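You operate a simulated robot arm through the tools that you are given. There is no shell and no other tool. Be economical: measure what you need, move in short steps, check, and stop when the job is done.

You are at the controls of a simulated robot arm. One attempt, no reset.

TASK
Slide the napkin holder off the sticky patch, wipe the patch with the purple cloth and reload the holder.
Fine: leave the holder beside that spot, the napkin pack from the counter standing in its slot; lay the cloth back where it was; the spare pack on the steel table stays. What is to be rubbed or washed off counts as gone when no trace of it is left.

The check looks at the end state, three seconds after you hand in, the way a careful person would. Anything else that was tipped, shoved, dropped, spilled or broken makes it a failure. Flat cloth is picked up by pressing the open fingertips on it (5 to 10 N) and closing them slowly along it; thin cloth reads only 2 to 8 mm in the jaws.

THE ROBOT
A 7-joint arm with a two-finger gripper on a trunk, on a base that drives. Base frame: it is fixed to the floor where the robot stands at the start and does not move with it; the origin is under the middle of the robot, x ahead of it, y to its left, z up; the surface under the hand at the start is at about z = 85. Units: cm, degrees, N and s.
With the tool pointing down near the work surface it reaches from about 32 to 80 cm from the robot's upright axis, wherever it stands. Its first joint turns from -166.0 to 166.0 degrees. Places, roughly: napkin pack [-225, -150, 100]; napkin pack (12x4x12 cm) [50, 60, 90]; purple cloth (10x7x3 cm) [60, 50, 90]; sticky patch [50, 30, 90]. Payload 2.45 kg.
The tool frame sits at the grasp point between the pads (the TCP): z along the fingers, y along the line on which they close. The tips reach 2.7 cm beyond it. The gripper opens to 8 cm. The gripper's body begins 5.4 cm behind the TCP.
Orientation is that of the tool frame in the base frame, as [roll, pitch, yaw] about the fixed x, y, z axes, in that order (R = Rz(yaw) Ry(pitch) Rx(roll)). With the fingers straight down and closing along the base's y, the tool's x points along the base's -x, its y along +y and its z along -z.

THE INTERFACE
- The arm moves only by the tool apply_moves. Its argument "increments" is a list that holds one entry, the list of rows, each a list of 6 numbers: the shift along the tool's x, y, z in cm, then the turn, a rotation vector about the tool's x, y, z in degrees. In form: [[[tx, ty, tz, wx, wy, wz], ...]]. A call has 1 to 20 rows; each row is the pose to reach, as a shift and turn from the pose commanded when the call began, along the tool's axes at that moment. "jaw" is the gripper command, from -1 (shut) to 1 (fully open), values between in proportion, set as the call begins (left out, the last holds). Each row takes 0.2 s and may step no farther than 5 cm and 8.6 degrees from the row before; otherwise, or with a gripper value out of range, the whole call is refused. Where a pose cannot be reached the arm comes as near as it can. A force on the tool above 40 N (or 10 N above the force at the start of the call, whichever is more), or a blocked arm, ends the call early, and 0.2 s more pass. Each finger travels about 15.3 cm/s and halts on what it meets, pressing with about 43 N; the grip force reading is that of the motor and also rises with nothing between the fingers. The clock runs only during rows and for 0.2 s after the last one: add rows that repeat a pose to give the fingers time. It gives the time, the measured TCP pose, the force on the tool (base axes), the opening and the grip force at its end, in the units of the frame above (readings bear some noise), with the torque about the TCP (base axes, N m) and any sound that the robot's microphone picked up.
- Cameras (640 x 400 px; columns grow to the right, rows downward): "scene" is now at [6.12, 16.95, 164.35]; the picture's right is [0.34, -0.94, 0.00], its down [-0.52, -0.19, -0.83] and it looks along [0.78, 0.29, -0.56] (base axes); focal length 246 px, centre (320, 200). "wrist" rides on the gripper at [6.3, 1.2, -7.9] in the tool frame; the picture's right is [-0.19, 0.98, 0.00], its down [-0.72, -0.14, -0.68] and it looks along [-0.67, -0.13, 0.73] (tool axes); focal length 226 px, centre (320, 200). There is no depth. A picture from a camera that has moved, and an enlarged one, comes with that camera's place and axes in the base frame and with its lens.
- camera(camera): a new picture of that camera. It takes no simulated time.
- slide_trunk(by): slides the trunk up (or, below 0, down) by that many cm; the arm and the scene camera ride with it, the base frame stays. It gives what a move gives, with no picture.
- roll_base(legs): drives the robot by 1 to 6 legs, each [ahead, turn to the left] in cm and degrees, along the robot's own axes; the way and the turn of a leg run together, so that a leg with both is an arc; at most 150 cm and 180 degrees a leg. The arm and the cameras ride along, it lands a little off, and it stops where it bumps. It gives what a move gives.
- head_to(pan, tilt): turns the head with the scene camera to pan (to the left, within 120 degrees either way) and tilt (down, from -29 to 69), counted from straight ahead of the robot. It gives what a move gives.
- close_up(camera, box): a new picture of the part [left, top, right, bottom] of that camera's present view, enlarged. It takes no simulated time.
- job_done(): hands the job in; it is judged then, once.

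Work in short steps. Places have to be worked out from the pictures, the camera data and where the tool is seen: move nearer, look again, correct. Check each grasp and each placing, and mend what went wrong. You have 120 turns and 82 pictures in all, those below and enlarged ones among them. Open the gripper and draw the arm clear of the work before you hand the job in, unless the task says otherwise; then end with one line.

The tools are called after "Request:" as name(argument=value, ...) on one line, values as JSON. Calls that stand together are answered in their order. apply_moves: Moves the arm, as the interface text tells. Its arguments: {"type":"object","properties":{"increments":{"type":"array"},"jaw":{"type":"number"}},"required":["increments"]} The other tools are called the same way: slide_trunk (by) slides the trunk up or down; roll_base (legs) drives the base; head_to (pan, tilt) turns the head that bears the scene camera; camera (camera) takes a picture; close_up (camera, box) takes an enlarged picture of a part of a camera's view; job_done () hands the job in.

At the start:

```text
time_s: 0.0
position: [45.1, 16.88, 121.97]
tool_rot: [-179.9, -0.4, 179.7]
ft_force: [0.3, -0.2, 0.3]
ft_torque: [0.03, -0.01, 0.0]
width: 8.0
gripper_force: 0.1
trunk travel left (down, up): [-25.0, 29.0]
robot x, y, heading: [0.09, 0.34, 0.2]
head pan, tilt: [28.2, 68.8]
```

scene: 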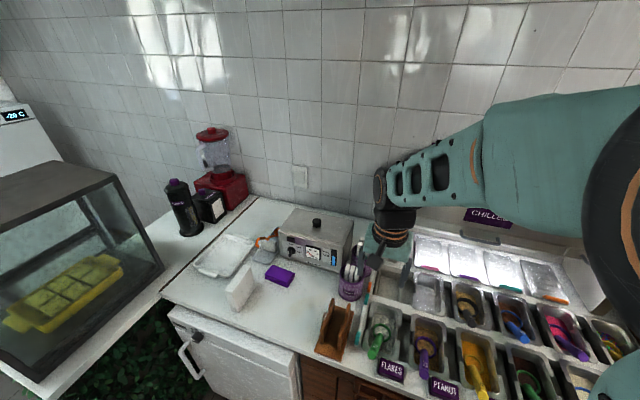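
wrist: 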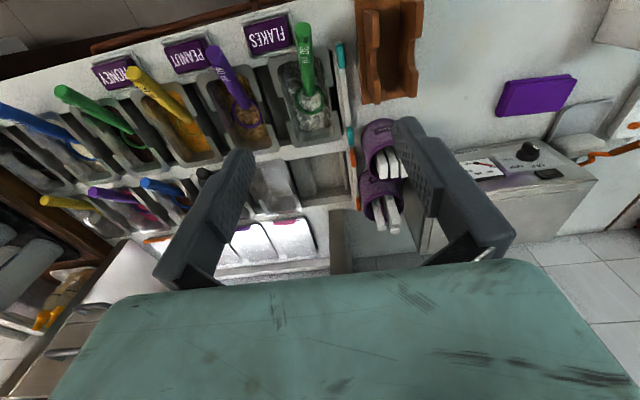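

I'll look closer at the counter area with the holder, pack and cloth.

Request:
close_up(camera="scene", box=[160, 190, 400, 370])

Request:
close_up(camera="wrist", box=[320, 0, 640, 200])

```text
2.22 times, centred on (280, 280) of scene
camera zoom: at [6.12, 16.95, 164.35], right [0.34, -0.94, 0.0], down [-0.52, -0.19, -0.83], along [0.78, 0.29, -0.56], focal length 546 px, centre (409, 22)
```

zoom: 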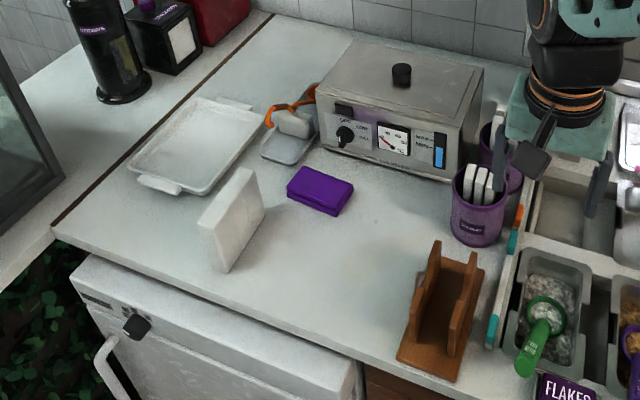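

```text
2.00 times, centred on (480, 100) of wrist
camera zoom: at [38.77, 18.2, 129.91], right [0.2, 0.98, 0.0], down [0.72, -0.14, 0.68], along [0.66, -0.14, -0.74], focal length 452 px, centre (0, 400)
```

zoom: 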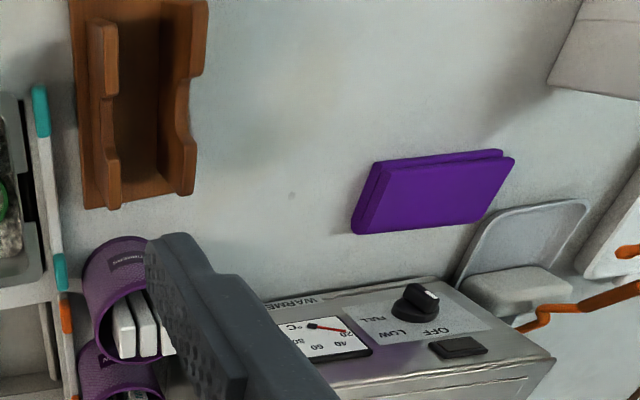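

The holder sits near (47, 28), the pack near (42, 60) and the cloth near (58, 52). I'll move the wrist camera back and left for a better look at the holder.

Request:
apply_moves(increments=[[[2.2, 3, 1, 0, 0, 0], [4.5, 6, 2, 0, 0, 0], [6.7, 9, 3, 0, 0, 0], [9, 12, 4, 0, 0, 0]]])

Request:
camera(camera="wrist")

Request:
camera(camera="scene")

```text
time_s: 1.0
position: [36.02, 28.69, 117.03]
tool_rot: [-179.3, -1.5, 179.6]
ft_force: [-0.5, 0.3, -0.1]
ft_torque: [-0.03, 0.01, -0.02]
width: 8.01
gripper_force: 0.0
trunk travel left (down, up): [-25.0, 29.0]
robot x, y, heading: [0.47, 0.12, 0.1]
head pan, tilt: [28.2, 68.8]
```

```text
77 pictures are left
camera wrist: at [29.92, 30.18, 125.15], right [0.2, 0.98, -0.02], down [0.73, -0.14, 0.67], along [0.65, -0.15, -0.75], focal length 226 px, centre (320, 200)
```

wrist: 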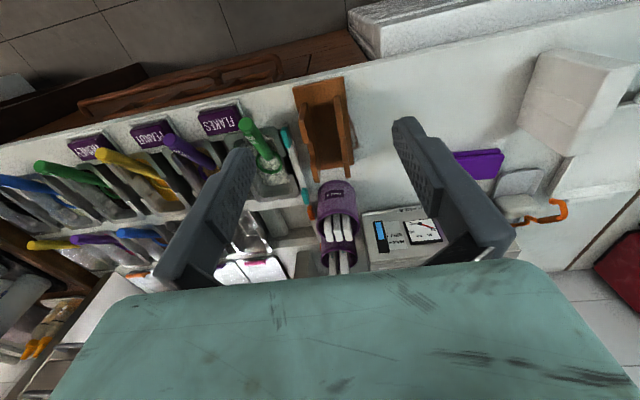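

```text
76 pictures are left
camera scene: at [5.76, 17.31, 163.78], right [0.38, -0.92, 0.0], down [-0.56, -0.23, -0.79], along [0.73, 0.31, -0.61], focal length 246 px, centre (320, 200)
```

scene: 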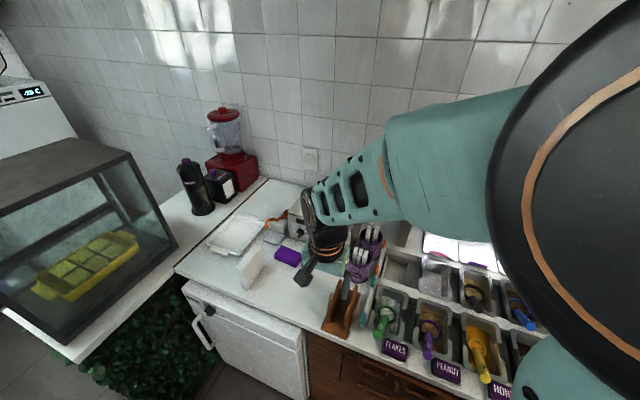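

Getting enlarged views of the holder to measure its geometry and the wall gap.

Request:
close_up(camera="wrist", box=[250, 50, 410, 210])

Request:
close_up(camera="scene", box=[220, 220, 400, 350])

```text
2.50 times, centred on (330, 130) of wrist
camera zoom: at [29.92, 30.18, 125.15], right [0.2, 0.98, -0.02], down [0.73, -0.14, 0.67], along [0.65, -0.15, -0.75], focal length 565 px, centre (295, 375)
```

zoom: 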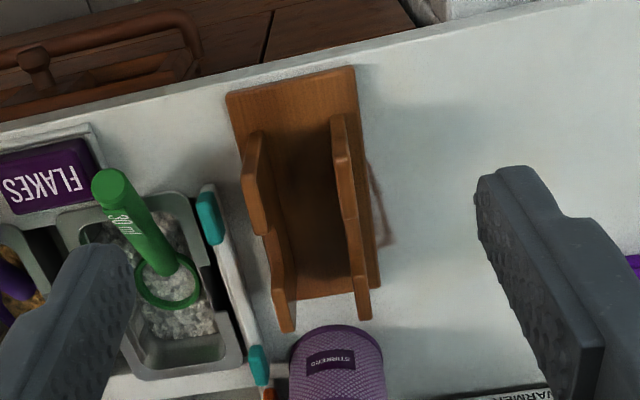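

```text
3.08 times, centred on (310, 285) of scene
camera zoom: at [5.76, 17.31, 163.78], right [0.38, -0.92, 0.0], down [-0.56, -0.23, -0.79], along [0.73, 0.31, -0.61], focal length 757 px, centre (351, -62)
```

zoom: 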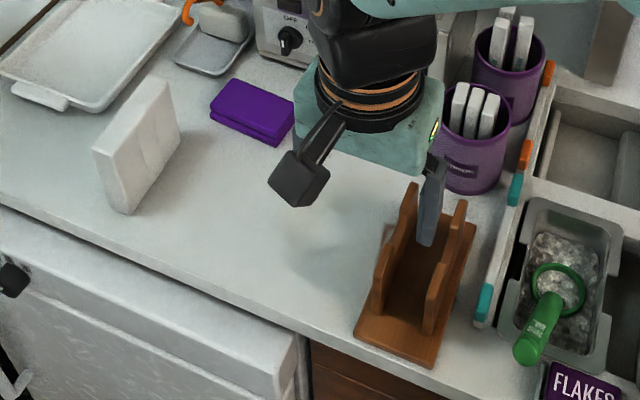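

The counter is at z≈85. The holder base spans x 39.5–56, y 23–31, with wall tops near z 92, and the +y wall is at y≈29.7. A reddish patch edge shows at y≈32. I'll half-close the jaws and hover over the +y wall.

Request:
apply_moves(increments=[[[-3, 0.2, 3.5, 0, 0, 0], [-6, 0.5, 7, 0, 0, 0], [-9, 0.8, 10.5, 0, 0, 0], [-11.5, 1, 14, 0, 0, 0], [-11.5, 1, 17, 0, 0, 0], [-11.5, 1, 17, 0, 0, 0]]], jaw=0)

Request:
camera(camera="wrist")

Request:
close_up(camera="scene", box=[240, 220, 420, 350])

```text
time_s: 2.4
position: [47.45, 29.9, 100.86]
tool_rot: [-179.8, -0.4, 179.8]
ft_force: [0.6, 0.6, 0.5]
ft_torque: [0.0, -0.01, 0.01]
width: 4.03
gripper_force: 0.1
trunk travel left (down, up): [-25.0, 29.0]
robot x, y, heading: [0.08, 0.64, -0.1]
head pan, tilt: [28.2, 68.8]
```

```text
73 pictures are left
camera wrist: at [41.24, 31.2, 108.86], right [0.2, 0.98, 0.0], down [0.72, -0.14, 0.68], along [0.66, -0.14, -0.74], focal length 226 px, centre (320, 200)
```

wrist: 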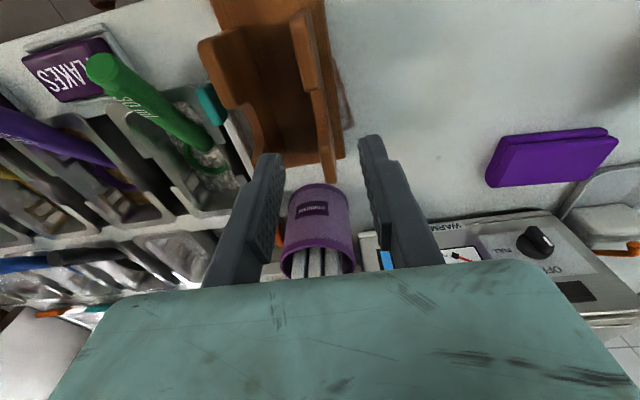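

```text
3.08 times, centred on (330, 285) of scene
camera zoom: at [2.72, 16.56, 159.79], right [0.47, -0.88, 0.0], down [-0.82, -0.44, -0.36], along [0.32, 0.17, -0.93], focal length 757 px, centre (289, -62)
```

zoom: 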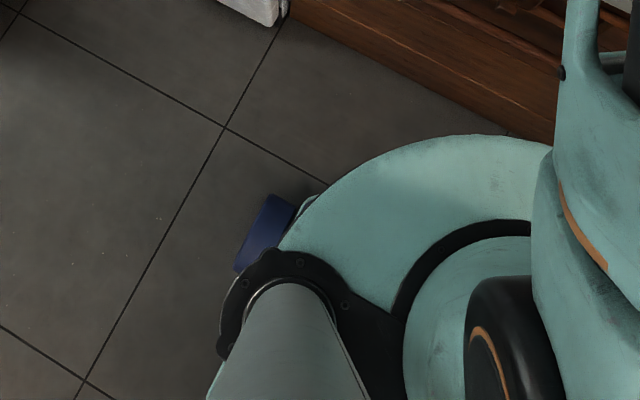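

The head has been drifting down to its commanded tilt, so I'll point it back at the counter.

Request:
head_to(pan=35, tilt=42)

Request:
camera(camera="scene")

Request:
close_up(camera="wrist", box=[180, 0, 400, 200])

```text
time_s: 3.3
position: [47.55, 29.96, 100.88]
tool_rot: [-179.9, -0.4, 179.7]
ft_force: [0.4, 0.2, 0.0]
ft_torque: [0.01, 0.03, 0.0]
width: 4.0
gripper_force: 0.1
trunk travel left (down, up): [-25.0, 29.0]
robot x, y, heading: [-0.14, 0.24, -0.1]
head pan, tilt: [35.0, 42.0]
```

```text
71 pictures are left
camera scene: at [4.64, 18.7, 163.1], right [0.57, -0.82, 0.0], down [-0.55, -0.38, -0.74], along [0.61, 0.43, -0.67], focal length 246 px, centre (320, 200)
```

scene: 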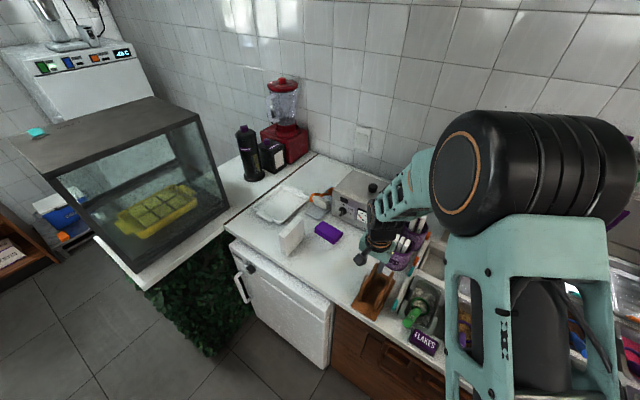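

```text
2.00 times, centred on (290, 100) of wrist
camera zoom: at [41.21, 31.2, 108.89], right [0.2, 0.98, 0.0], down [0.72, -0.14, 0.68], along [0.66, -0.14, -0.74], focal length 452 px, centre (380, 400)
```

zoom: 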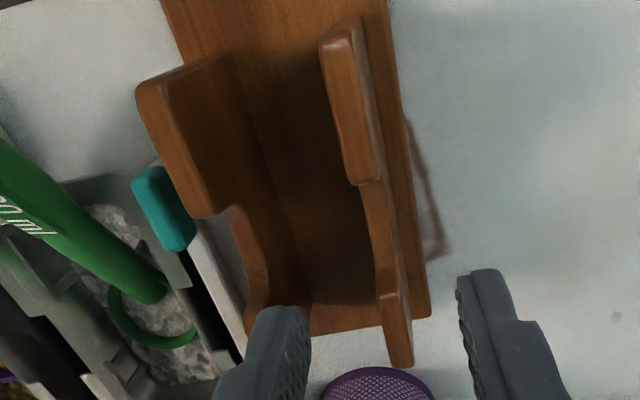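

The +y wall is centred at y≈29.8, right under the TCP. I'll descend and close on it.

Request:
apply_moves(increments=[[[0, 0, 3, 0, 0, 0], [0, 0, 6, 0, 0, 0], [0, 0, 8.5, 0, 0, 0], [0, 0, 10.3, 0, 0, 0], [0, 0, 10.3, 0, 0, 0]]])

Request:
apply_moves(increments=[[[0, 0, 0, 0, 0, 0], [0, 0, 0, 0, 0, 0], [0, 0, 0, 0, 0, 0]]], jaw=-1)

Request:
camera(camera="wrist")

```text
time_s: 4.5
position: [47.4, 29.77, 90.64]
tool_rot: [-179.9, -0.4, 179.8]
ft_force: [0.4, -0.7, 0.4]
ft_torque: [0.03, 0.03, 0.0]
width: 4.0
gripper_force: 0.1
trunk travel left (down, up): [-25.0, 29.0]
robot x, y, heading: [-0.0, 0.26, 0.1]
head pan, tilt: [35.0, 42.0]
```

```text
time_s: 5.3
position: [47.55, 29.88, 90.55]
tool_rot: [-179.8, -0.4, 179.7]
ft_force: [0.8, 0.3, -0.1]
ft_torque: [0.06, 0.01, 0.02]
width: 0.95
gripper_force: 36.9
trunk travel left (down, up): [-25.0, 29.0]
robot x, y, heading: [0.39, 0.0, -0.0]
head pan, tilt: [35.0, 42.0]
```

```text
69 pictures are left
camera wrist: at [41.14, 31.14, 98.54], right [0.2, 0.98, 0.0], down [0.72, -0.14, 0.68], along [0.66, -0.14, -0.74], focal length 226 px, centre (320, 200)
```

wrist: 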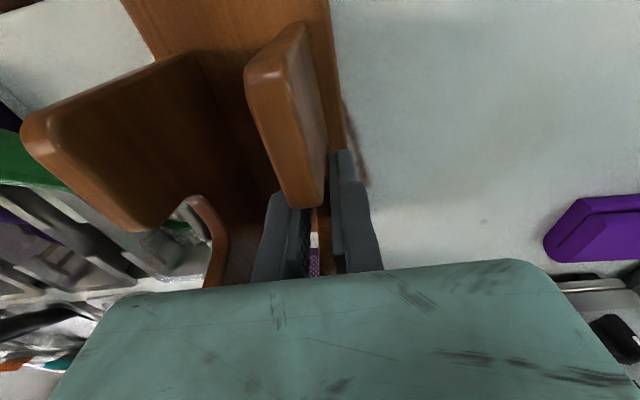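

Wall gripped (0.95 cm). Now I'll slide the holder 14 cm to the left.

Request:
apply_moves(increments=[[[0, 1, 0, 0, 0, 0], [0, 2, 0, 0, 0, 0], [0, 3, 0, 0, 0, 0], [0, 4, 0, 0, 0, 0], [0, 5, 0, 0, 0, 0], [0, 6, 0, 0, 0, 0], [0, 7, 0, 0, 0, 0], [0, 8, 0, 0, 0, 0], [0, 9, 0, 0, 0, 0], [0, 10, 0, 0, 0, 0], [0, 11, 0, 0, 0, 0], [0, 12, 0, 0, 0, 0], [0, 13, 0, 0, 0, 0], [0, 14, 0, 0, 0, 0], [0, 14, 0, 0, 0, 0]]])

Request:
camera(camera="wrist")

Request:
close_up(camera="scene", box=[260, 180, 440, 340])

```text
time_s: 8.5
position: [47.44, 43.95, 90.47]
tool_rot: [-179.9, -0.5, 179.7]
ft_force: [0.1, -0.6, -0.2]
ft_torque: [0.01, 0.0, -0.02]
width: 0.96
gripper_force: 37.0
trunk travel left (down, up): [-25.0, 29.0]
robot x, y, heading: [0.35, -0.02, 0.1]
head pan, tilt: [35.0, 42.0]
```

```text
68 pictures are left
camera wrist: at [41.18, 45.24, 98.51], right [0.2, 0.98, 0.0], down [0.72, -0.14, 0.68], along [0.66, -0.14, -0.74], focal length 226 px, centre (320, 200)
```

wrist: 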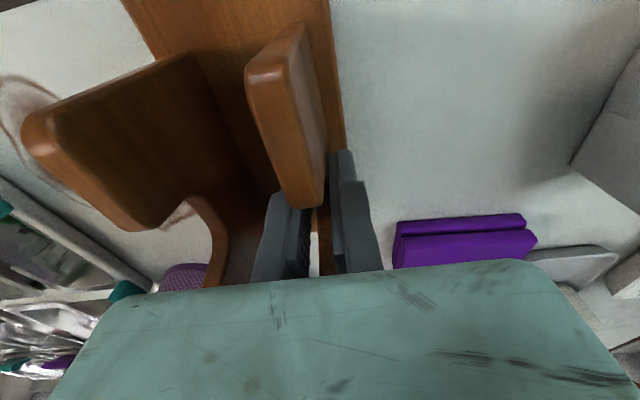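

```text
2.50 times, centred on (350, 260) of scene
camera zoom: at [4.66, 18.73, 163.1], right [0.57, -0.82, 0.0], down [-0.55, -0.38, -0.74], along [0.61, 0.43, -0.67], focal length 615 px, centre (245, 50)
```

zoom: 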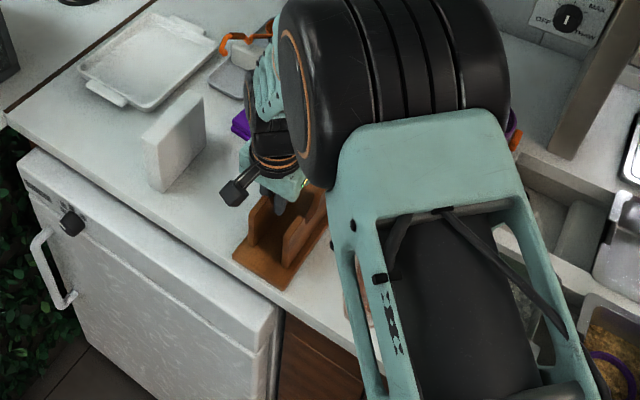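

The holder slid with the gripper. I'll release it, rise, and view the patch and cloth from above.

Request:
apply_moves(increments=[[[0, 0, 0, 0, 0, 0], [0, 0, 0, 0, 0, 0]]], jaw=-0.1)

Request:
apply_moves(increments=[[[0, 0, -4, 0, 0, 0], [0, 0, -8, 0, 0, 0], [1, -2, -12, 0, 0, 0], [4, -4, -16, 0, 0, 0], [7, -6, -20, 0, 0, 0], [9, -8, -24, 0, 0, 0], [9, -8, -24, 0, 0, 0]]])

Request:
camera(camera="wrist")

Request:
close_up(camera="wrist", box=[220, 40, 460, 220])

Request:
camera(camera="scene")

```text
time_s: 9.1
position: [47.48, 43.95, 90.55]
tool_rot: [-179.9, -0.4, 179.7]
ft_force: [0.0, 0.7, -0.1]
ft_torque: [0.03, -0.01, 0.03]
width: 3.6
gripper_force: 0.1
trunk travel left (down, up): [-25.0, 29.0]
robot x, y, heading: [-0.5, 0.18, 0.0]
head pan, tilt: [35.0, 42.0]
```

```text
refused: row 4 steps farther than a row can; nothing moved
```

```text
66 pictures are left
camera wrist: at [41.18, 45.21, 98.52], right [0.2, 0.98, 0.0], down [0.72, -0.14, 0.68], along [0.66, -0.14, -0.74], focal length 226 px, centre (320, 200)
```

wrist: 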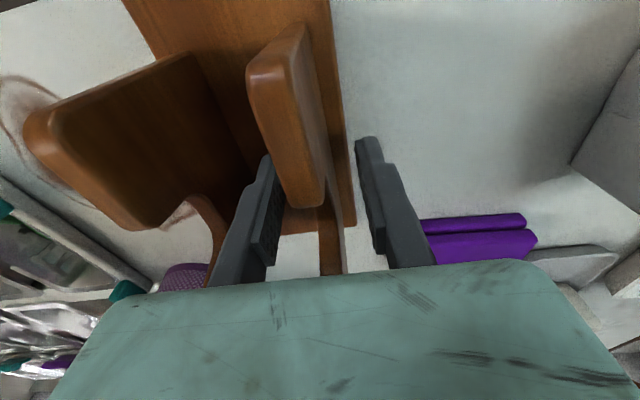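

```text
2.22 times, centred on (340, 130) of wrist
camera zoom: at [41.18, 45.21, 98.52], right [0.2, 0.98, 0.0], down [0.72, -0.14, 0.68], along [0.66, -0.14, -0.74], focal length 502 px, centre (276, 356)
```

zoom: 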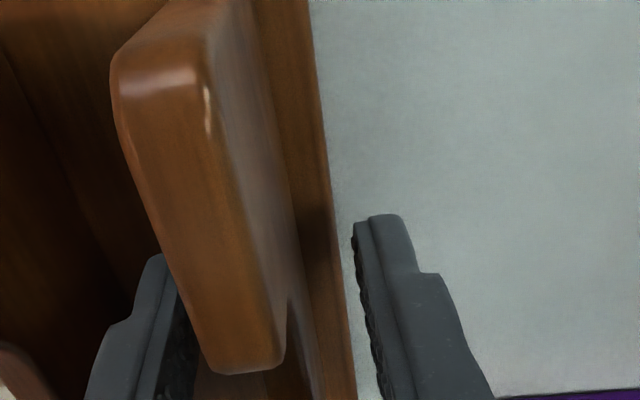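

```text
64 pictures are left
camera scene: at [4.65, 18.71, 163.11], right [0.57, -0.82, 0.0], down [-0.55, -0.38, -0.74], along [0.61, 0.43, -0.67], focal length 246 px, centre (320, 200)
```

scene: 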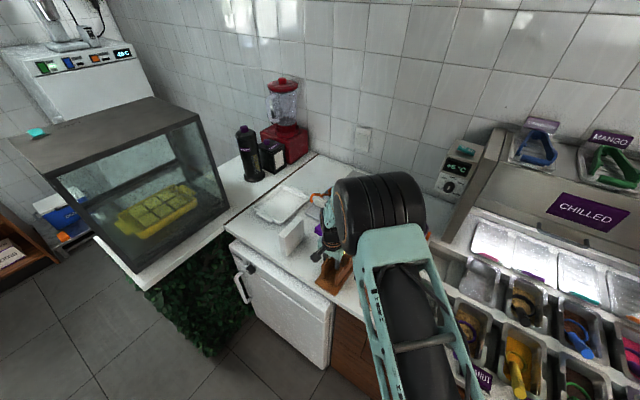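

Released. I'll redo the retreat with smaller steps.

Request:
apply_moves(increments=[[[0, 0, -4, 0, 0, 0], [0, 0, -8, 0, 0, 0], [1, -2, -12, 0, 0, 0], [3, -4, -15, 0, 0, 0], [5, -6, -18, 0, 0, 0], [7, -8, -21, 0, 0, 0], [9, -9, -24, 0, 0, 0], [9, -9, -24, 0, 0, 0]]])

Request:
camera(camera="wrist")

Request:
close_up(camera="wrist", box=[200, 30, 440, 230])

```text
time_s: 10.9
position: [38.46, 34.79, 114.7]
tool_rot: [-179.9, -0.5, 179.7]
ft_force: [-1.0, -0.4, -1.0]
ft_torque: [0.02, -0.03, 0.0]
width: 3.6
gripper_force: 0.0
trunk travel left (down, up): [-25.0, 29.0]
robot x, y, heading: [0.04, 0.36, 0.2]
head pan, tilt: [35.0, 42.0]
```

```text
63 pictures are left
camera wrist: at [32.21, 36.17, 122.62], right [0.2, 0.98, 0.0], down [0.72, -0.14, 0.68], along [0.66, -0.14, -0.74], focal length 226 px, centre (320, 200)
```

wrist: 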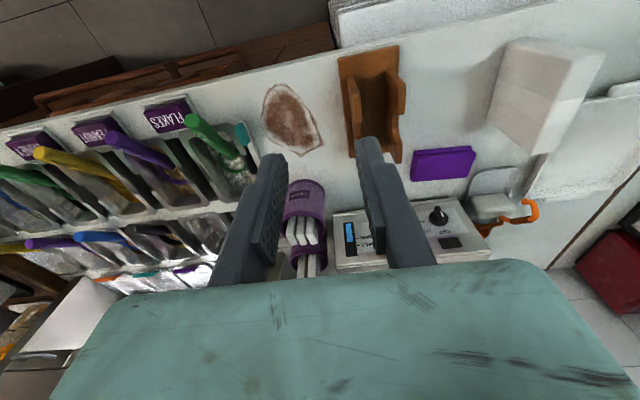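

```text
2.00 times, centred on (320, 130) of wrist
camera zoom: at [32.21, 36.17, 122.62], right [0.2, 0.98, 0.0], down [0.72, -0.14, 0.68], along [0.66, -0.14, -0.74], focal length 452 px, centre (320, 340)
```

zoom: 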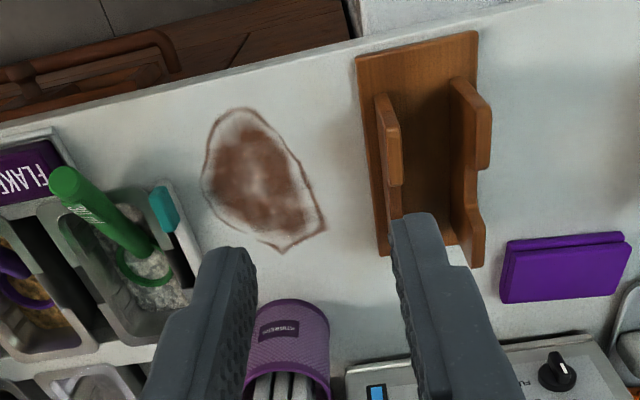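

The patch spans x 40.5–54.5, y 22–33 and is fully exposed. The cloth pad spans about x 55–62, y 48–58. I'll go and look at the cloth and pack.

Request:
apply_moves(increments=[[[-1, 4, 1, 0, 0, 0], [-2, 8, 2, 0, 0, 0], [-3, 12, 3, 0, 0, 0], [-5, 15, 4, 0, 0, 0], [-7, 18, 5, 0, 0, 0], [-7, 18, 5, 0, 0, 0]]], jaw=1)

Request:
camera(camera="wrist")

Request:
close_up(camera="wrist", box=[240, 60, 460, 220])

```text
time_s: 12.3
position: [45.73, 52.86, 109.52]
tool_rot: [-179.9, -0.4, 179.8]
ft_force: [0.1, 0.1, 0.2]
ft_torque: [-0.03, 0.01, 0.03]
width: 8.02
gripper_force: 0.1
trunk travel left (down, up): [-25.0, 29.0]
robot x, y, heading: [-0.15, -0.16, 0.0]
head pan, tilt: [35.0, 42.0]
```

```text
61 pictures are left
camera wrist: at [39.32, 54.24, 117.56], right [0.2, 0.98, 0.0], down [0.72, -0.14, 0.68], along [0.66, -0.14, -0.74], focal length 226 px, centre (320, 200)
```

wrist: 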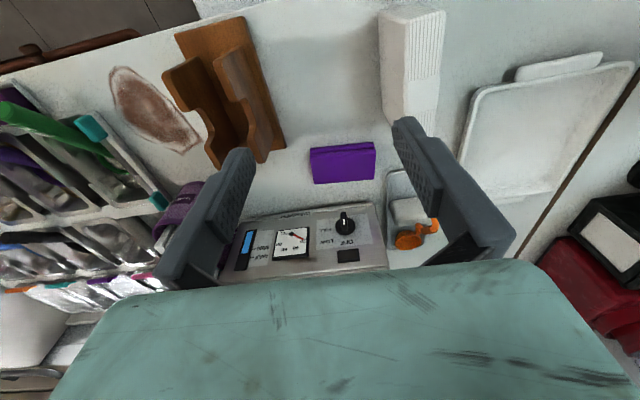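

```text
2.50 times, centred on (350, 140) of wrist
camera zoom: at [39.32, 54.24, 117.56], right [0.2, 0.98, 0.0], down [0.72, -0.14, 0.68], along [0.66, -0.14, -0.74], focal length 565 px, centre (245, 350)
```

zoom: 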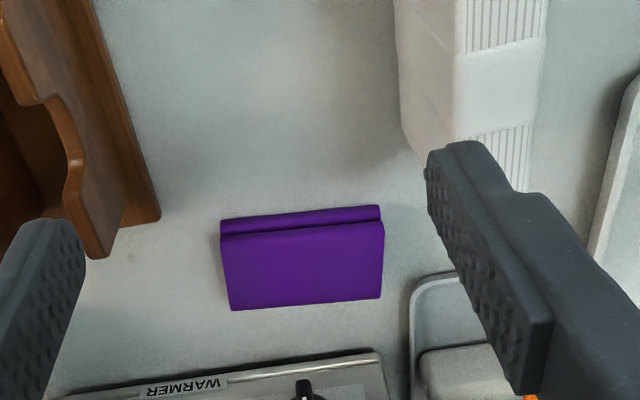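

The cloth's true size is about 9.6×5.7 cm, centred near (59.6, 53.6) with its long axis ~7° off y. I can straddle its short side, so I'll rotate the tool 97° and hover above it.

Request:
apply_moves(increments=[[[-1.1, 0, 0.5, 0, 0, 8.1], [-2.3, 0, 1, 0, 0, 16.2], [-3.5, 0, 1.5, 0, 0, 24.3], [-4.6, 0, 2, 0, 0, 32.4], [-5.8, 0.2, 3, 0, 0, 40.5], [-7, 0.3, 4, 0, 0, 48.6], [-8.1, 0.4, 5, 0, 0, 56.7], [-9.3, 0.5, 5.5, 0, 0, 64.8], [-10.4, 0.5, 6, 0, 0, 72.9], [-11.6, 0.6, 6, 0, 0, 81], [-12.7, 0.7, 6, 0, 0, 89.1], [-13.9, 0.7, 6, 0, 0, 97], [-13.9, 0.7, 6, 0, 0, 97]]])

Request:
camera(camera="wrist")

Request:
camera(camera="scene")

```text
time_s: 15.1
position: [59.46, 53.5, 103.43]
tool_rot: [-179.6, 0.1, 82.5]
ft_force: [0.0, 0.3, -0.9]
ft_torque: [0.01, 0.04, 0.01]
width: 8.0
gripper_force: 0.1
trunk travel left (down, up): [-25.0, 29.0]
robot x, y, heading: [-0.14, 0.4, -0.1]
head pan, tilt: [35.0, 42.0]
```

```text
59 pictures are left
camera wrist: at [61.61, 59.7, 111.41], right [0.95, -0.32, -0.01], down [-0.23, -0.69, 0.68], along [-0.22, -0.65, -0.73], focal length 226 px, centre (320, 200)
```

wrist: 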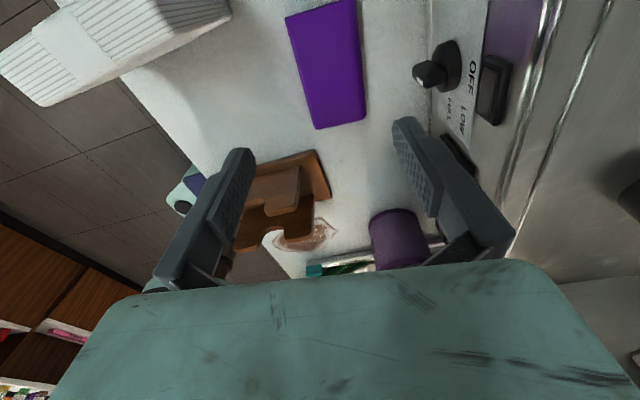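

```text
58 pictures are left
camera scene: at [4.66, 18.71, 163.11], right [0.57, -0.82, 0.0], down [-0.55, -0.38, -0.74], along [0.61, 0.43, -0.67], focal length 246 px, centre (320, 200)
```

scene: 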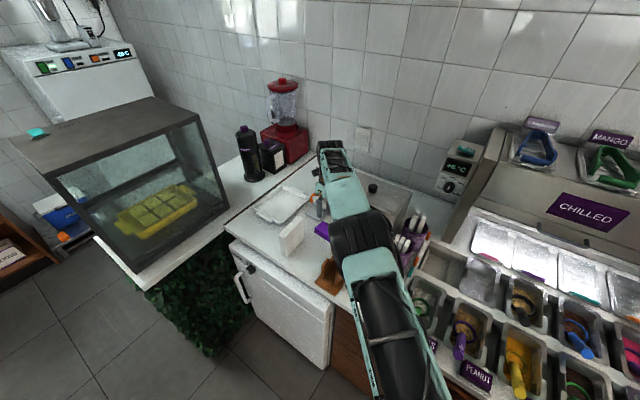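

The arm reaches fine. A refined cloth centre is (60.2, 53.6), so I'll shift +0.6 in x and descend to just above it.

Request:
apply_moves(increments=[[[0, 0.7, 3.5, 0, 0, 0], [0, 0.7, 7, 0, 0, 0], [0, 0.7, 10.3, 0, 0, 0], [0, 0.7, 10.3, 0, 0, 0]]])

Request:
camera(camera="wrist")

Request:
close_up(camera="scene", box=[250, 180, 390, 290])

```text
time_s: 16.1
position: [59.85, 53.09, 93.11]
tool_rot: [-179.6, 0.0, 82.7]
ft_force: [0.1, -0.2, 0.1]
ft_torque: [0.0, 0.02, 0.0]
width: 7.99
gripper_force: 0.1
out of reach, approached as far as the arm can: row 3, 4
trunk travel left (down, up): [-25.0, 29.0]
robot x, y, heading: [0.2, 0.34, -0.1]
head pan, tilt: [35.0, 42.0]
```

```text
57 pictures are left
camera wrist: at [61.92, 59.24, 101.03], right [0.95, -0.32, -0.01], down [-0.23, -0.69, 0.68], along [-0.22, -0.65, -0.73], focal length 226 px, centre (320, 200)
```

wrist: 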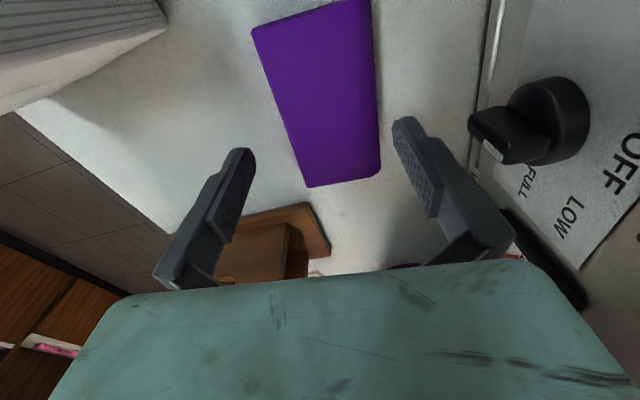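

```text
3.64 times, centred on (320, 235) of scene
camera zoom: at [4.73, 18.73, 163.1], right [0.57, -0.82, 0.0], down [-0.55, -0.38, -0.74], along [0.61, 0.43, -0.67], focal length 894 px, centre (320, 73)
```

zoom: 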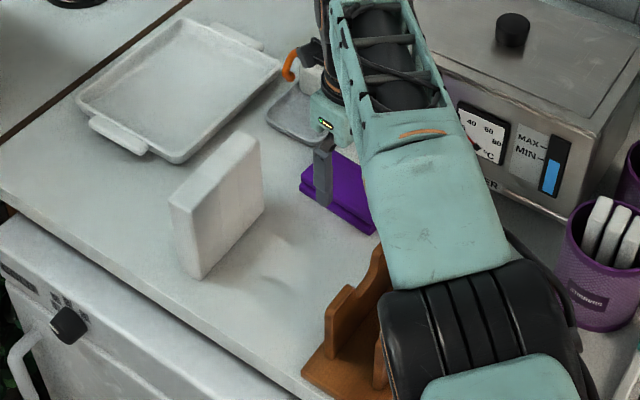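

The arm is at its limit, so I'll lower the trunk to bring the tool down 2.6 cm and gain reach, then fine-adjust.

Request:
slide_trunk(by=-8)

```text
time_s: 16.9
position: [59.96, 53.17, 88.82]
tool_rot: [179.9, -0.8, 82.7]
ft_force: [-5.8, -9.1, 20.5]
ft_torque: [-0.37, 1.06, 0.31]
width: 7.47
gripper_force: 0.0
trunk travel left (down, up): [-19.2, 34.8]
robot x, y, heading: [0.02, 0.24, 0.1]
head pan, tilt: [35.0, 42.0]
stopped: the force on the tool passed its limit at 81 N (the readings are from after the stop); the commanded pose is now the measured one
```

That slid farther than I meant to and made contact at 88.8. I'll check what is touching.

Request:
camera(camera="wrist")

Request:
close_up(camera="scene", box=[250, 180, 390, 290])

```text
55 pictures are left
camera wrist: at [61.97, 59.22, 96.78], right [0.95, -0.32, 0.0], down [-0.23, -0.7, 0.67], along [-0.21, -0.64, -0.74], focal length 226 px, centre (320, 200)
```

wrist: 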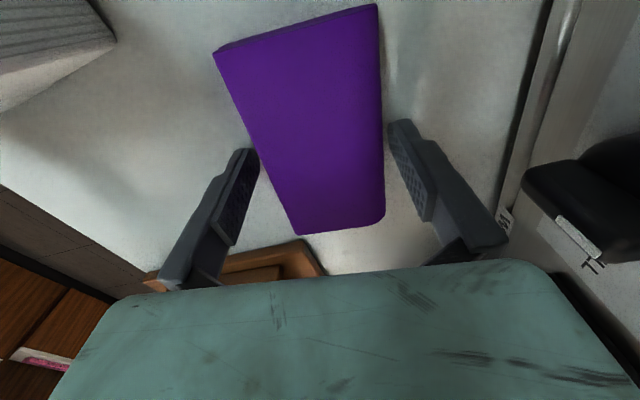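

```text
3.64 times, centred on (320, 235) of scene
camera zoom: at [4.43, 18.45, 157.34], right [0.57, -0.82, 0.0], down [-0.55, -0.38, -0.74], along [0.61, 0.43, -0.67], focal length 894 px, centre (320, 73)
```

zoom: 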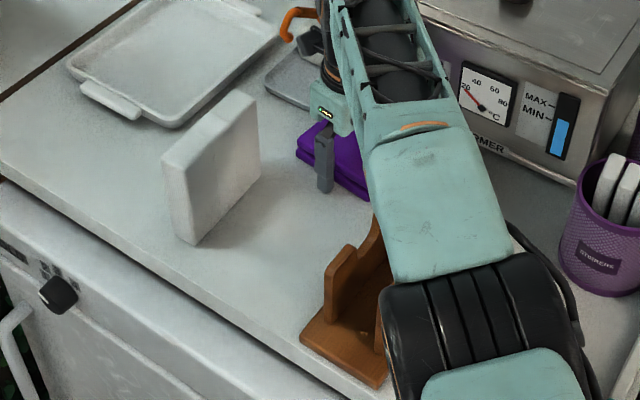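

The fingers straddle the cloth and the tips rest on the counter (top z≈86). I'll lift 0.5 cm and close slowly.

Request:
apply_moves(increments=[[[0, 0, -0.5, 0, 0, 0], [0, 0.2, -0.6, 0, 0, 0], [0, 0.2, -0.6, 0, 0, 0]]])

Request:
apply_moves(increments=[[[0, 0, 0, 0, 0, 0], [0, 0, 0, 0, 0, 0]]], jaw=0.4)

Request:
apply_moves(increments=[[[0, 0, 0, 0, 0, 0], [0, 0, 0, 0, 0, 0], [0, 0, 0, 0, 0, 0]]], jaw=0.1)

Request:
camera(camera="wrist")

```text
time_s: 17.7
position: [60.12, 53.3, 88.89]
tool_rot: [-179.9, -0.4, 82.8]
ft_force: [-0.9, 0.3, 2.4]
ft_torque: [-0.01, -0.05, 0.04]
width: 7.8
gripper_force: 0.1
trunk travel left (down, up): [-19.2, 34.8]
robot x, y, heading: [-0.14, 0.28, -0.1]
head pan, tilt: [35.0, 42.0]
```

```text
time_s: 18.3
position: [60.21, 53.21, 88.89]
tool_rot: [-179.9, -0.4, 82.7]
ft_force: [0.5, -0.7, -0.6]
ft_torque: [0.02, -0.03, -0.02]
width: 6.1
gripper_force: 42.7
trunk travel left (down, up): [-19.2, 34.8]
robot x, y, heading: [-0.23, 0.28, 0.1]
head pan, tilt: [35.0, 42.0]
```

```text
time_s: 19.1
position: [60.21, 53.22, 88.8]
tool_rot: [-179.9, -0.5, 82.8]
ft_force: [-0.6, -0.9, 0.0]
ft_torque: [-0.01, 0.01, 0.01]
width: 6.11
gripper_force: 43.0
trunk travel left (down, up): [-19.2, 34.8]
robot x, y, heading: [-0.0, 0.02, 0.2]
head pan, tilt: [35.0, 42.0]
```

```text
53 pictures are left
camera wrist: at [62.21, 59.34, 96.89], right [0.95, -0.32, 0.0], down [-0.23, -0.7, 0.68], along [-0.22, -0.64, -0.74], focal length 226 px, centre (320, 200)
```

wrist: 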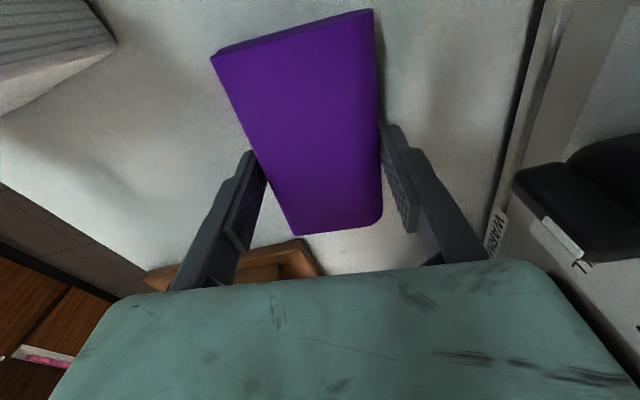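

The cloth is gripped firmly at 6.1 cm and behaves like a stiff pad. I'll lift it 12 cm and carry it over the patch, squaring it up (yaw 90).

Request:
apply_moves(increments=[[[0, 0, -3, 0, 0, 0], [0, 0, -6, 0, 0, 0], [0, 0, -9, 0, 0, 0], [0, 0, -12, 0, 0, 0], [-4, -1.4, -12, 0, 0, -1], [-8, -2.8, -12, 0, 0, -2], [-12, -4.3, -12, 0, 0, -3], [-16, -5.8, -12, 0, 0, -4], [-20, -7.2, -12, 0, 0, -5], [-24, -8.7, -12, 0, 0, -6], [-27.2, -9.8, -12, 0, 0, -7.3], [-27.2, -9.8, -12, 0, 0, -7.3]]], jaw=0)

Request:
camera(camera="wrist")

Request:
camera(camera="scene")

```text
time_s: 21.7
position: [68.92, 41.71, 102.66]
tool_rot: [-179.9, -0.4, 90.1]
ft_force: [0.2, -0.4, -0.3]
ft_torque: [-0.02, 0.02, 0.01]
width: 4.01
gripper_force: 0.0
out of reach, approached as far as the arm can: row 5, 6, 7, 8, 9, 10, 11, 12
trunk travel left (down, up): [-19.2, 34.8]
robot x, y, heading: [0.29, 0.06, 0.0]
head pan, tilt: [35.0, 42.0]
```

```text
52 pictures are left
camera wrist: at [70.13, 48.04, 110.62], right [0.98, -0.19, 0.0], down [-0.14, -0.72, 0.68], along [-0.13, -0.66, -0.74], focal length 226 px, centre (320, 200)
```

wrist: 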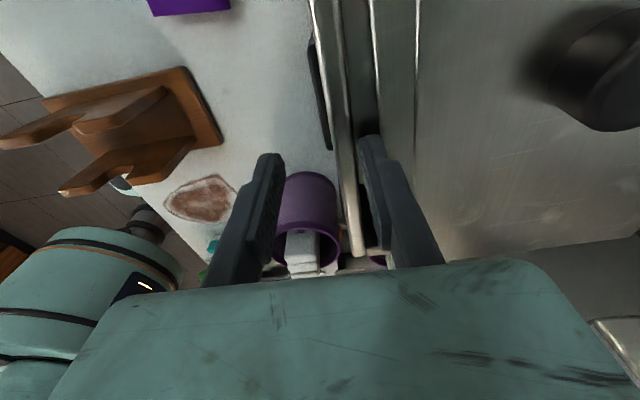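

```text
51 pictures are left
camera scene: at [4.65, 18.72, 157.33], right [0.57, -0.82, 0.0], down [-0.55, -0.38, -0.74], along [0.61, 0.43, -0.67], focal length 246 px, centre (320, 200)
```

scene: 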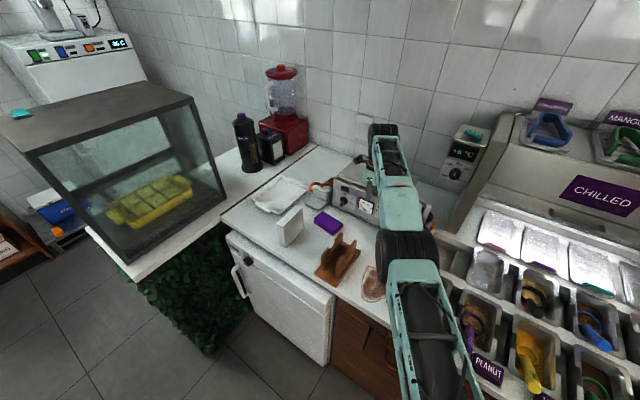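

The arm got stuck at full stretch and the grip slipped off: the width is now 4 cm and the cloth is apparently still near its place. I'll draw the arm back toward the robot and up to leave the stretched configuration.

Request:
apply_moves(increments=[[[-0.5, -0.9, -0.3, 0, 0, 0], [-1.5, -2.6, -1, 0, 0, 0], [-3, -5, -1.5, 0, 0, 0], [-4.5, -8, -2, 0, 0, 0], [-6, -11, -2.5, 0, 0, 0], [-7, -14, -3, 0, 0, 0], [-8, -17, -3, 0, 0, 0], [-8, -17, -3, 0, 0, 0]]])

Request:
camera(camera="wrist")

Request:
close_up(camera="scene", box=[240, 160, 440, 310])

```text
time_s: 23.5
position: [51.93, 33.58, 105.34]
tool_rot: [-179.9, -0.5, 89.9]
ft_force: [1.0, 0.6, 0.4]
ft_torque: [0.0, 0.0, -0.01]
width: 4.0
gripper_force: 0.0
out of reach, approached as far as the arm can: row 1, 2, 3
trunk travel left (down, up): [-19.2, 34.8]
robot x, y, heading: [-0.15, -0.01, 0.1]
head pan, tilt: [35.0, 42.0]
```

```text
50 pictures are left
camera wrist: at [53.14, 39.87, 113.21], right [0.98, -0.19, 0.0], down [-0.14, -0.72, 0.68], along [-0.13, -0.66, -0.74], focal length 226 px, centre (320, 200)
```

wrist: 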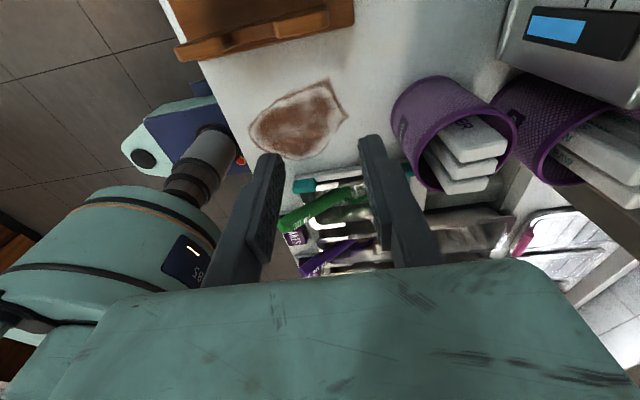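

```text
2.67 times, centred on (340, 235) of scene
camera zoom: at [4.69, 18.74, 157.32], right [0.57, -0.82, 0.0], down [-0.55, -0.38, -0.74], along [0.61, 0.43, -0.67], focal length 656 px, centre (267, 107)
```

zoom: 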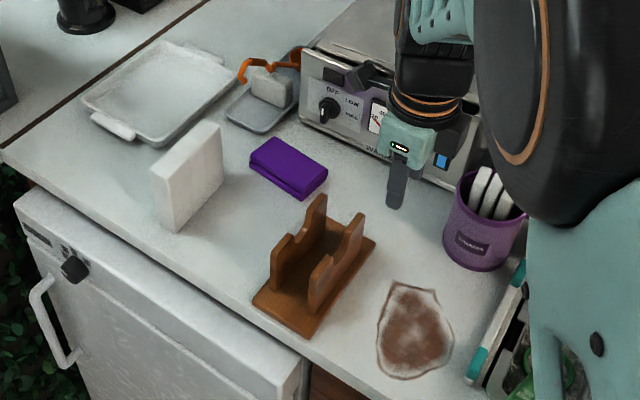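

Arm freed; the cloth lies undisturbed. It sits right at the reach limit, so I want to drive nearer. I'll look down to check the clearance to the counter.

Request:
head_to(pan=25, tilt=69)

Request:
camera(camera="scene")

```text
time_s: 24.4
position: [51.93, 33.58, 105.22]
tool_rot: [-179.9, -0.4, 90.1]
ft_force: [-0.1, -0.2, -1.0]
ft_torque: [0.0, 0.0, -0.03]
width: 4.0
gripper_force: 0.0
trunk travel left (down, up): [-19.2, 34.8]
robot x, y, heading: [-0.1, 0.22, 0.1]
head pan, tilt: [25.0, 68.8]
```

```text
48 pictures are left
camera scene: at [2.88, 16.28, 154.02], right [0.42, -0.91, 0.0], down [-0.84, -0.39, -0.36], along [0.33, 0.15, -0.93], focal length 246 px, centre (320, 200)
```

scene: 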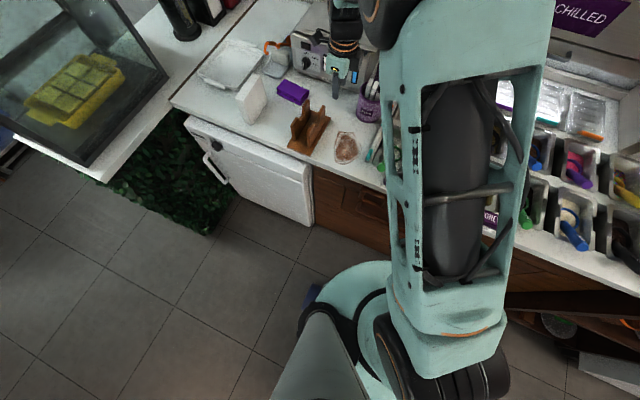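

The base front is near x≈28 and the cabinets are at 38+, so about 8 cm is free. I'll pull the tool back first, then drive 5 cm ahead.

Request:
apply_moves(increments=[[[2.5, -3, -1, 0, 0, 0], [5, -6, -2, 0, 0, 0], [7.5, -8, -3, 0, 0, 0], [10, -8, -3, 0, 0, 0], [10, -8, -3, 0, 0, 0]]], jaw=1)

Request:
roll_base(legs=[[5, 0]])

Request:
head_to(pan=35, tilt=48)

Request:
close_up(camera="wrist", box=[160, 0, 480, 200])

```text
time_s: 25.6
position: [43.98, 43.46, 108.16]
tool_rot: [180.0, -0.4, 90.0]
ft_force: [-0.4, 0.5, -0.1]
ft_torque: [-0.03, 0.0, 0.02]
width: 7.99
gripper_force: 0.1
trunk travel left (down, up): [-19.2, 34.8]
robot x, y, heading: [-0.46, 0.31, -0.3]
head pan, tilt: [25.0, 68.8]
```

```text
time_s: 26.6
position: [48.97, 43.43, 108.22]
tool_rot: [-179.9, -0.5, 90.0]
ft_force: [0.5, 0.2, -0.1]
ft_torque: [0.01, 0.04, -0.03]
width: 8.01
gripper_force: 0.0
trunk travel left (down, up): [-19.2, 34.8]
robot x, y, heading: [5.03, -0.12, 0.1]
head pan, tilt: [25.0, 68.8]
```

```text
time_s: 27.4
position: [48.9, 43.26, 108.24]
tool_rot: [180.0, -0.3, 90.0]
ft_force: [0.3, -0.5, 0.0]
ft_torque: [-0.05, -0.02, -0.03]
width: 8.0
gripper_force: 0.1
trunk travel left (down, up): [-19.2, 34.8]
robot x, y, heading: [4.8, -0.01, -0.4]
head pan, tilt: [35.0, 48.0]
```

```text
2.00 times, centred on (320, 100) of wrist
camera zoom: at [50.13, 49.68, 116.23], right [0.98, -0.19, 0.0], down [-0.14, -0.72, 0.68], along [-0.13, -0.66, -0.74], focal length 452 px, centre (320, 400)
```

zoom: 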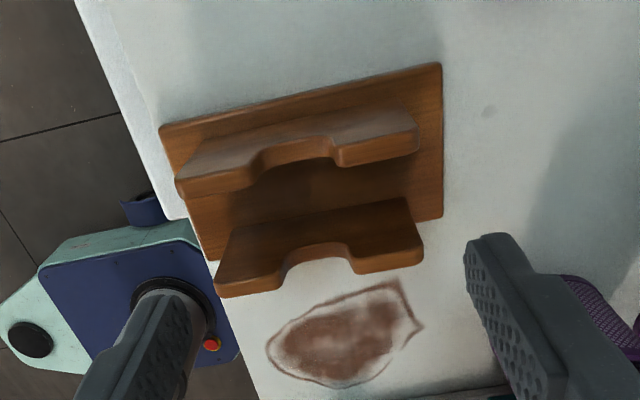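

Drive succeeded. Now I'll go over the cloth again, with yaw back to 83.

Request:
apply_moves(increments=[[[2.5, 2.5, 2, 0, 0, 2], [5, 5, 4, 0, 0, 4], [7.5, 7.5, 6, 0, 0, 6], [9.5, 10, 8, 0, 0, 7.3], [10.3, 11.5, 10, 0, 0, 7.3], [10.3, 11.5, 10, 0, 0, 7.3]]])

Request:
camera(camera="wrist")

```text
time_s: 28.8
position: [60.34, 53.88, 98.25]
tool_rot: [-179.9, -0.4, 82.6]
ft_force: [-0.1, 0.4, -0.1]
ft_torque: [0.0, -0.05, 0.02]
width: 8.0
gripper_force: 0.1
trunk travel left (down, up): [-19.2, 34.8]
robot x, y, heading: [4.99, 0.24, -0.1]
head pan, tilt: [35.0, 48.0]
```

```text
46 pictures are left
camera wrist: at [62.41, 59.91, 106.33], right [0.95, -0.32, 0.0], down [-0.23, -0.7, 0.68], along [-0.22, -0.64, -0.74], focal length 226 px, centre (320, 200)
```

wrist: 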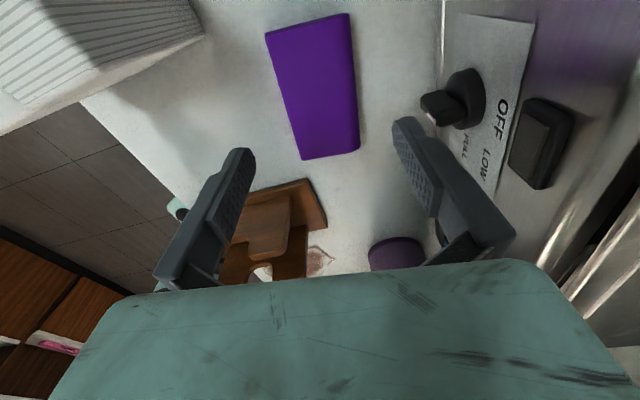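

The cloth is centred under the gripper at (60.4, 54.1). I'll descend and close fully.

Request:
apply_moves(increments=[[[0.2, 0, 3, 0, 0, 0], [0.2, 0, 6, 0, 0, 0], [0.2, 0, 8, 0, 0, 0], [0.2, 0, 9.4, 0, 0, 0], [0.2, 0, 9.4, 0, 0, 0]]])

Request:
apply_moves(increments=[[[0, 0, 0, 0, 0, 0], [0, 0, 0, 0, 0, 0], [0, 0, 0, 0, 0, 0]]], jaw=-1)

Request:
camera(camera="wrist")

```text
time_s: 30.0
position: [60.36, 54.16, 88.88]
tool_rot: [-180.0, -0.5, 82.6]
ft_force: [1.2, -0.3, 2.0]
ft_torque: [-0.05, -0.13, -0.04]
width: 7.99
gripper_force: 0.1
trunk travel left (down, up): [-19.2, 34.8]
robot x, y, heading: [5.09, 0.54, -0.1]
head pan, tilt: [35.0, 48.0]
```

```text
time_s: 30.8
position: [60.48, 54.02, 88.9]
tool_rot: [-179.9, -0.4, 82.8]
ft_force: [-0.5, 0.3, 0.5]
ft_torque: [0.02, -0.03, 0.0]
width: 6.09
gripper_force: 42.5
trunk travel left (down, up): [-19.2, 34.8]
robot x, y, heading: [5.05, 0.47, -0.1]
head pan, tilt: [35.0, 48.0]
```

```text
45 pictures are left
camera wrist: at [62.42, 60.15, 96.89], right [0.95, -0.32, 0.0], down [-0.23, -0.7, 0.68], along [-0.22, -0.64, -0.74], focal length 226 px, centre (320, 200)
```

wrist: 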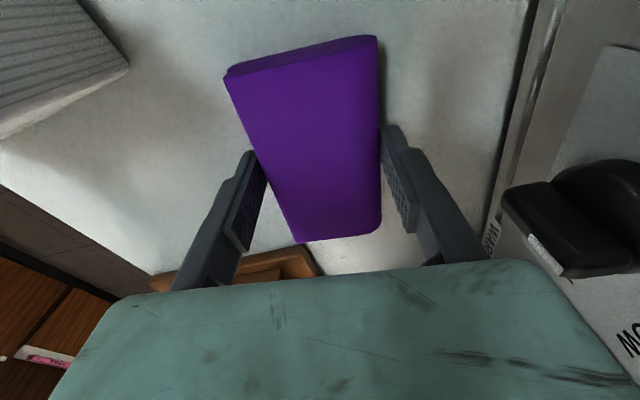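

Gripped at 6.09 cm. I'll lift 2 cm slowly and check that it holds.

Request:
apply_moves(increments=[[[0, 0, -0.5, 0, 0, 0], [0, 0, -1, 0, 0, 0], [0, 0, -1.5, 0, 0, 0], [0, 0, -2, 0, 0, 0]]])

Request:
camera(camera="wrist")

Request:
close_up(camera="scene", box=[240, 120, 420, 260])

```text
time_s: 31.8
position: [60.39, 54.01, 90.84]
tool_rot: [-179.8, -0.4, 82.7]
ft_force: [0.2, 0.7, -1.1]
ft_torque: [-0.03, 0.02, -0.01]
width: 6.07
gripper_force: 42.9
trunk travel left (down, up): [-19.2, 34.8]
robot x, y, heading: [5.04, 0.19, -0.1]
head pan, tilt: [35.0, 48.0]
```

```text
44 pictures are left
camera wrist: at [62.49, 60.13, 98.88], right [0.95, -0.32, 0.0], down [-0.23, -0.7, 0.68], along [-0.22, -0.64, -0.74], focal length 226 px, centre (320, 200)
```

wrist: 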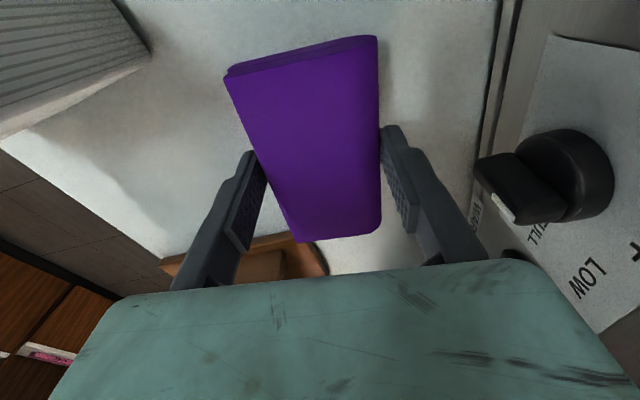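

```text
2.86 times, centred on (330, 190) of scene
camera zoom: at [9.19, 18.43, 156.49], right [0.57, -0.82, 0.0], down [-0.61, -0.43, -0.67], along [0.55, 0.38, -0.74], focal length 702 px, centre (291, 229)
```

zoom: 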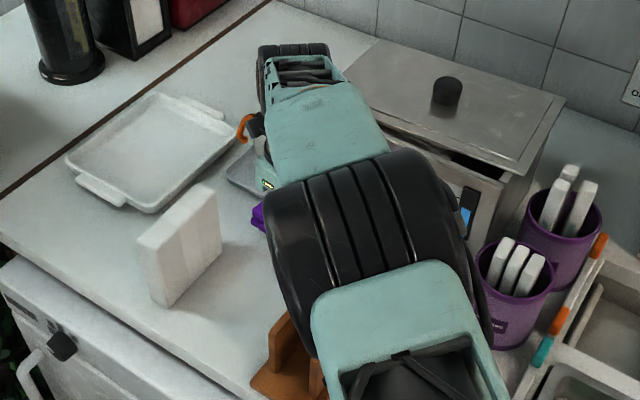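

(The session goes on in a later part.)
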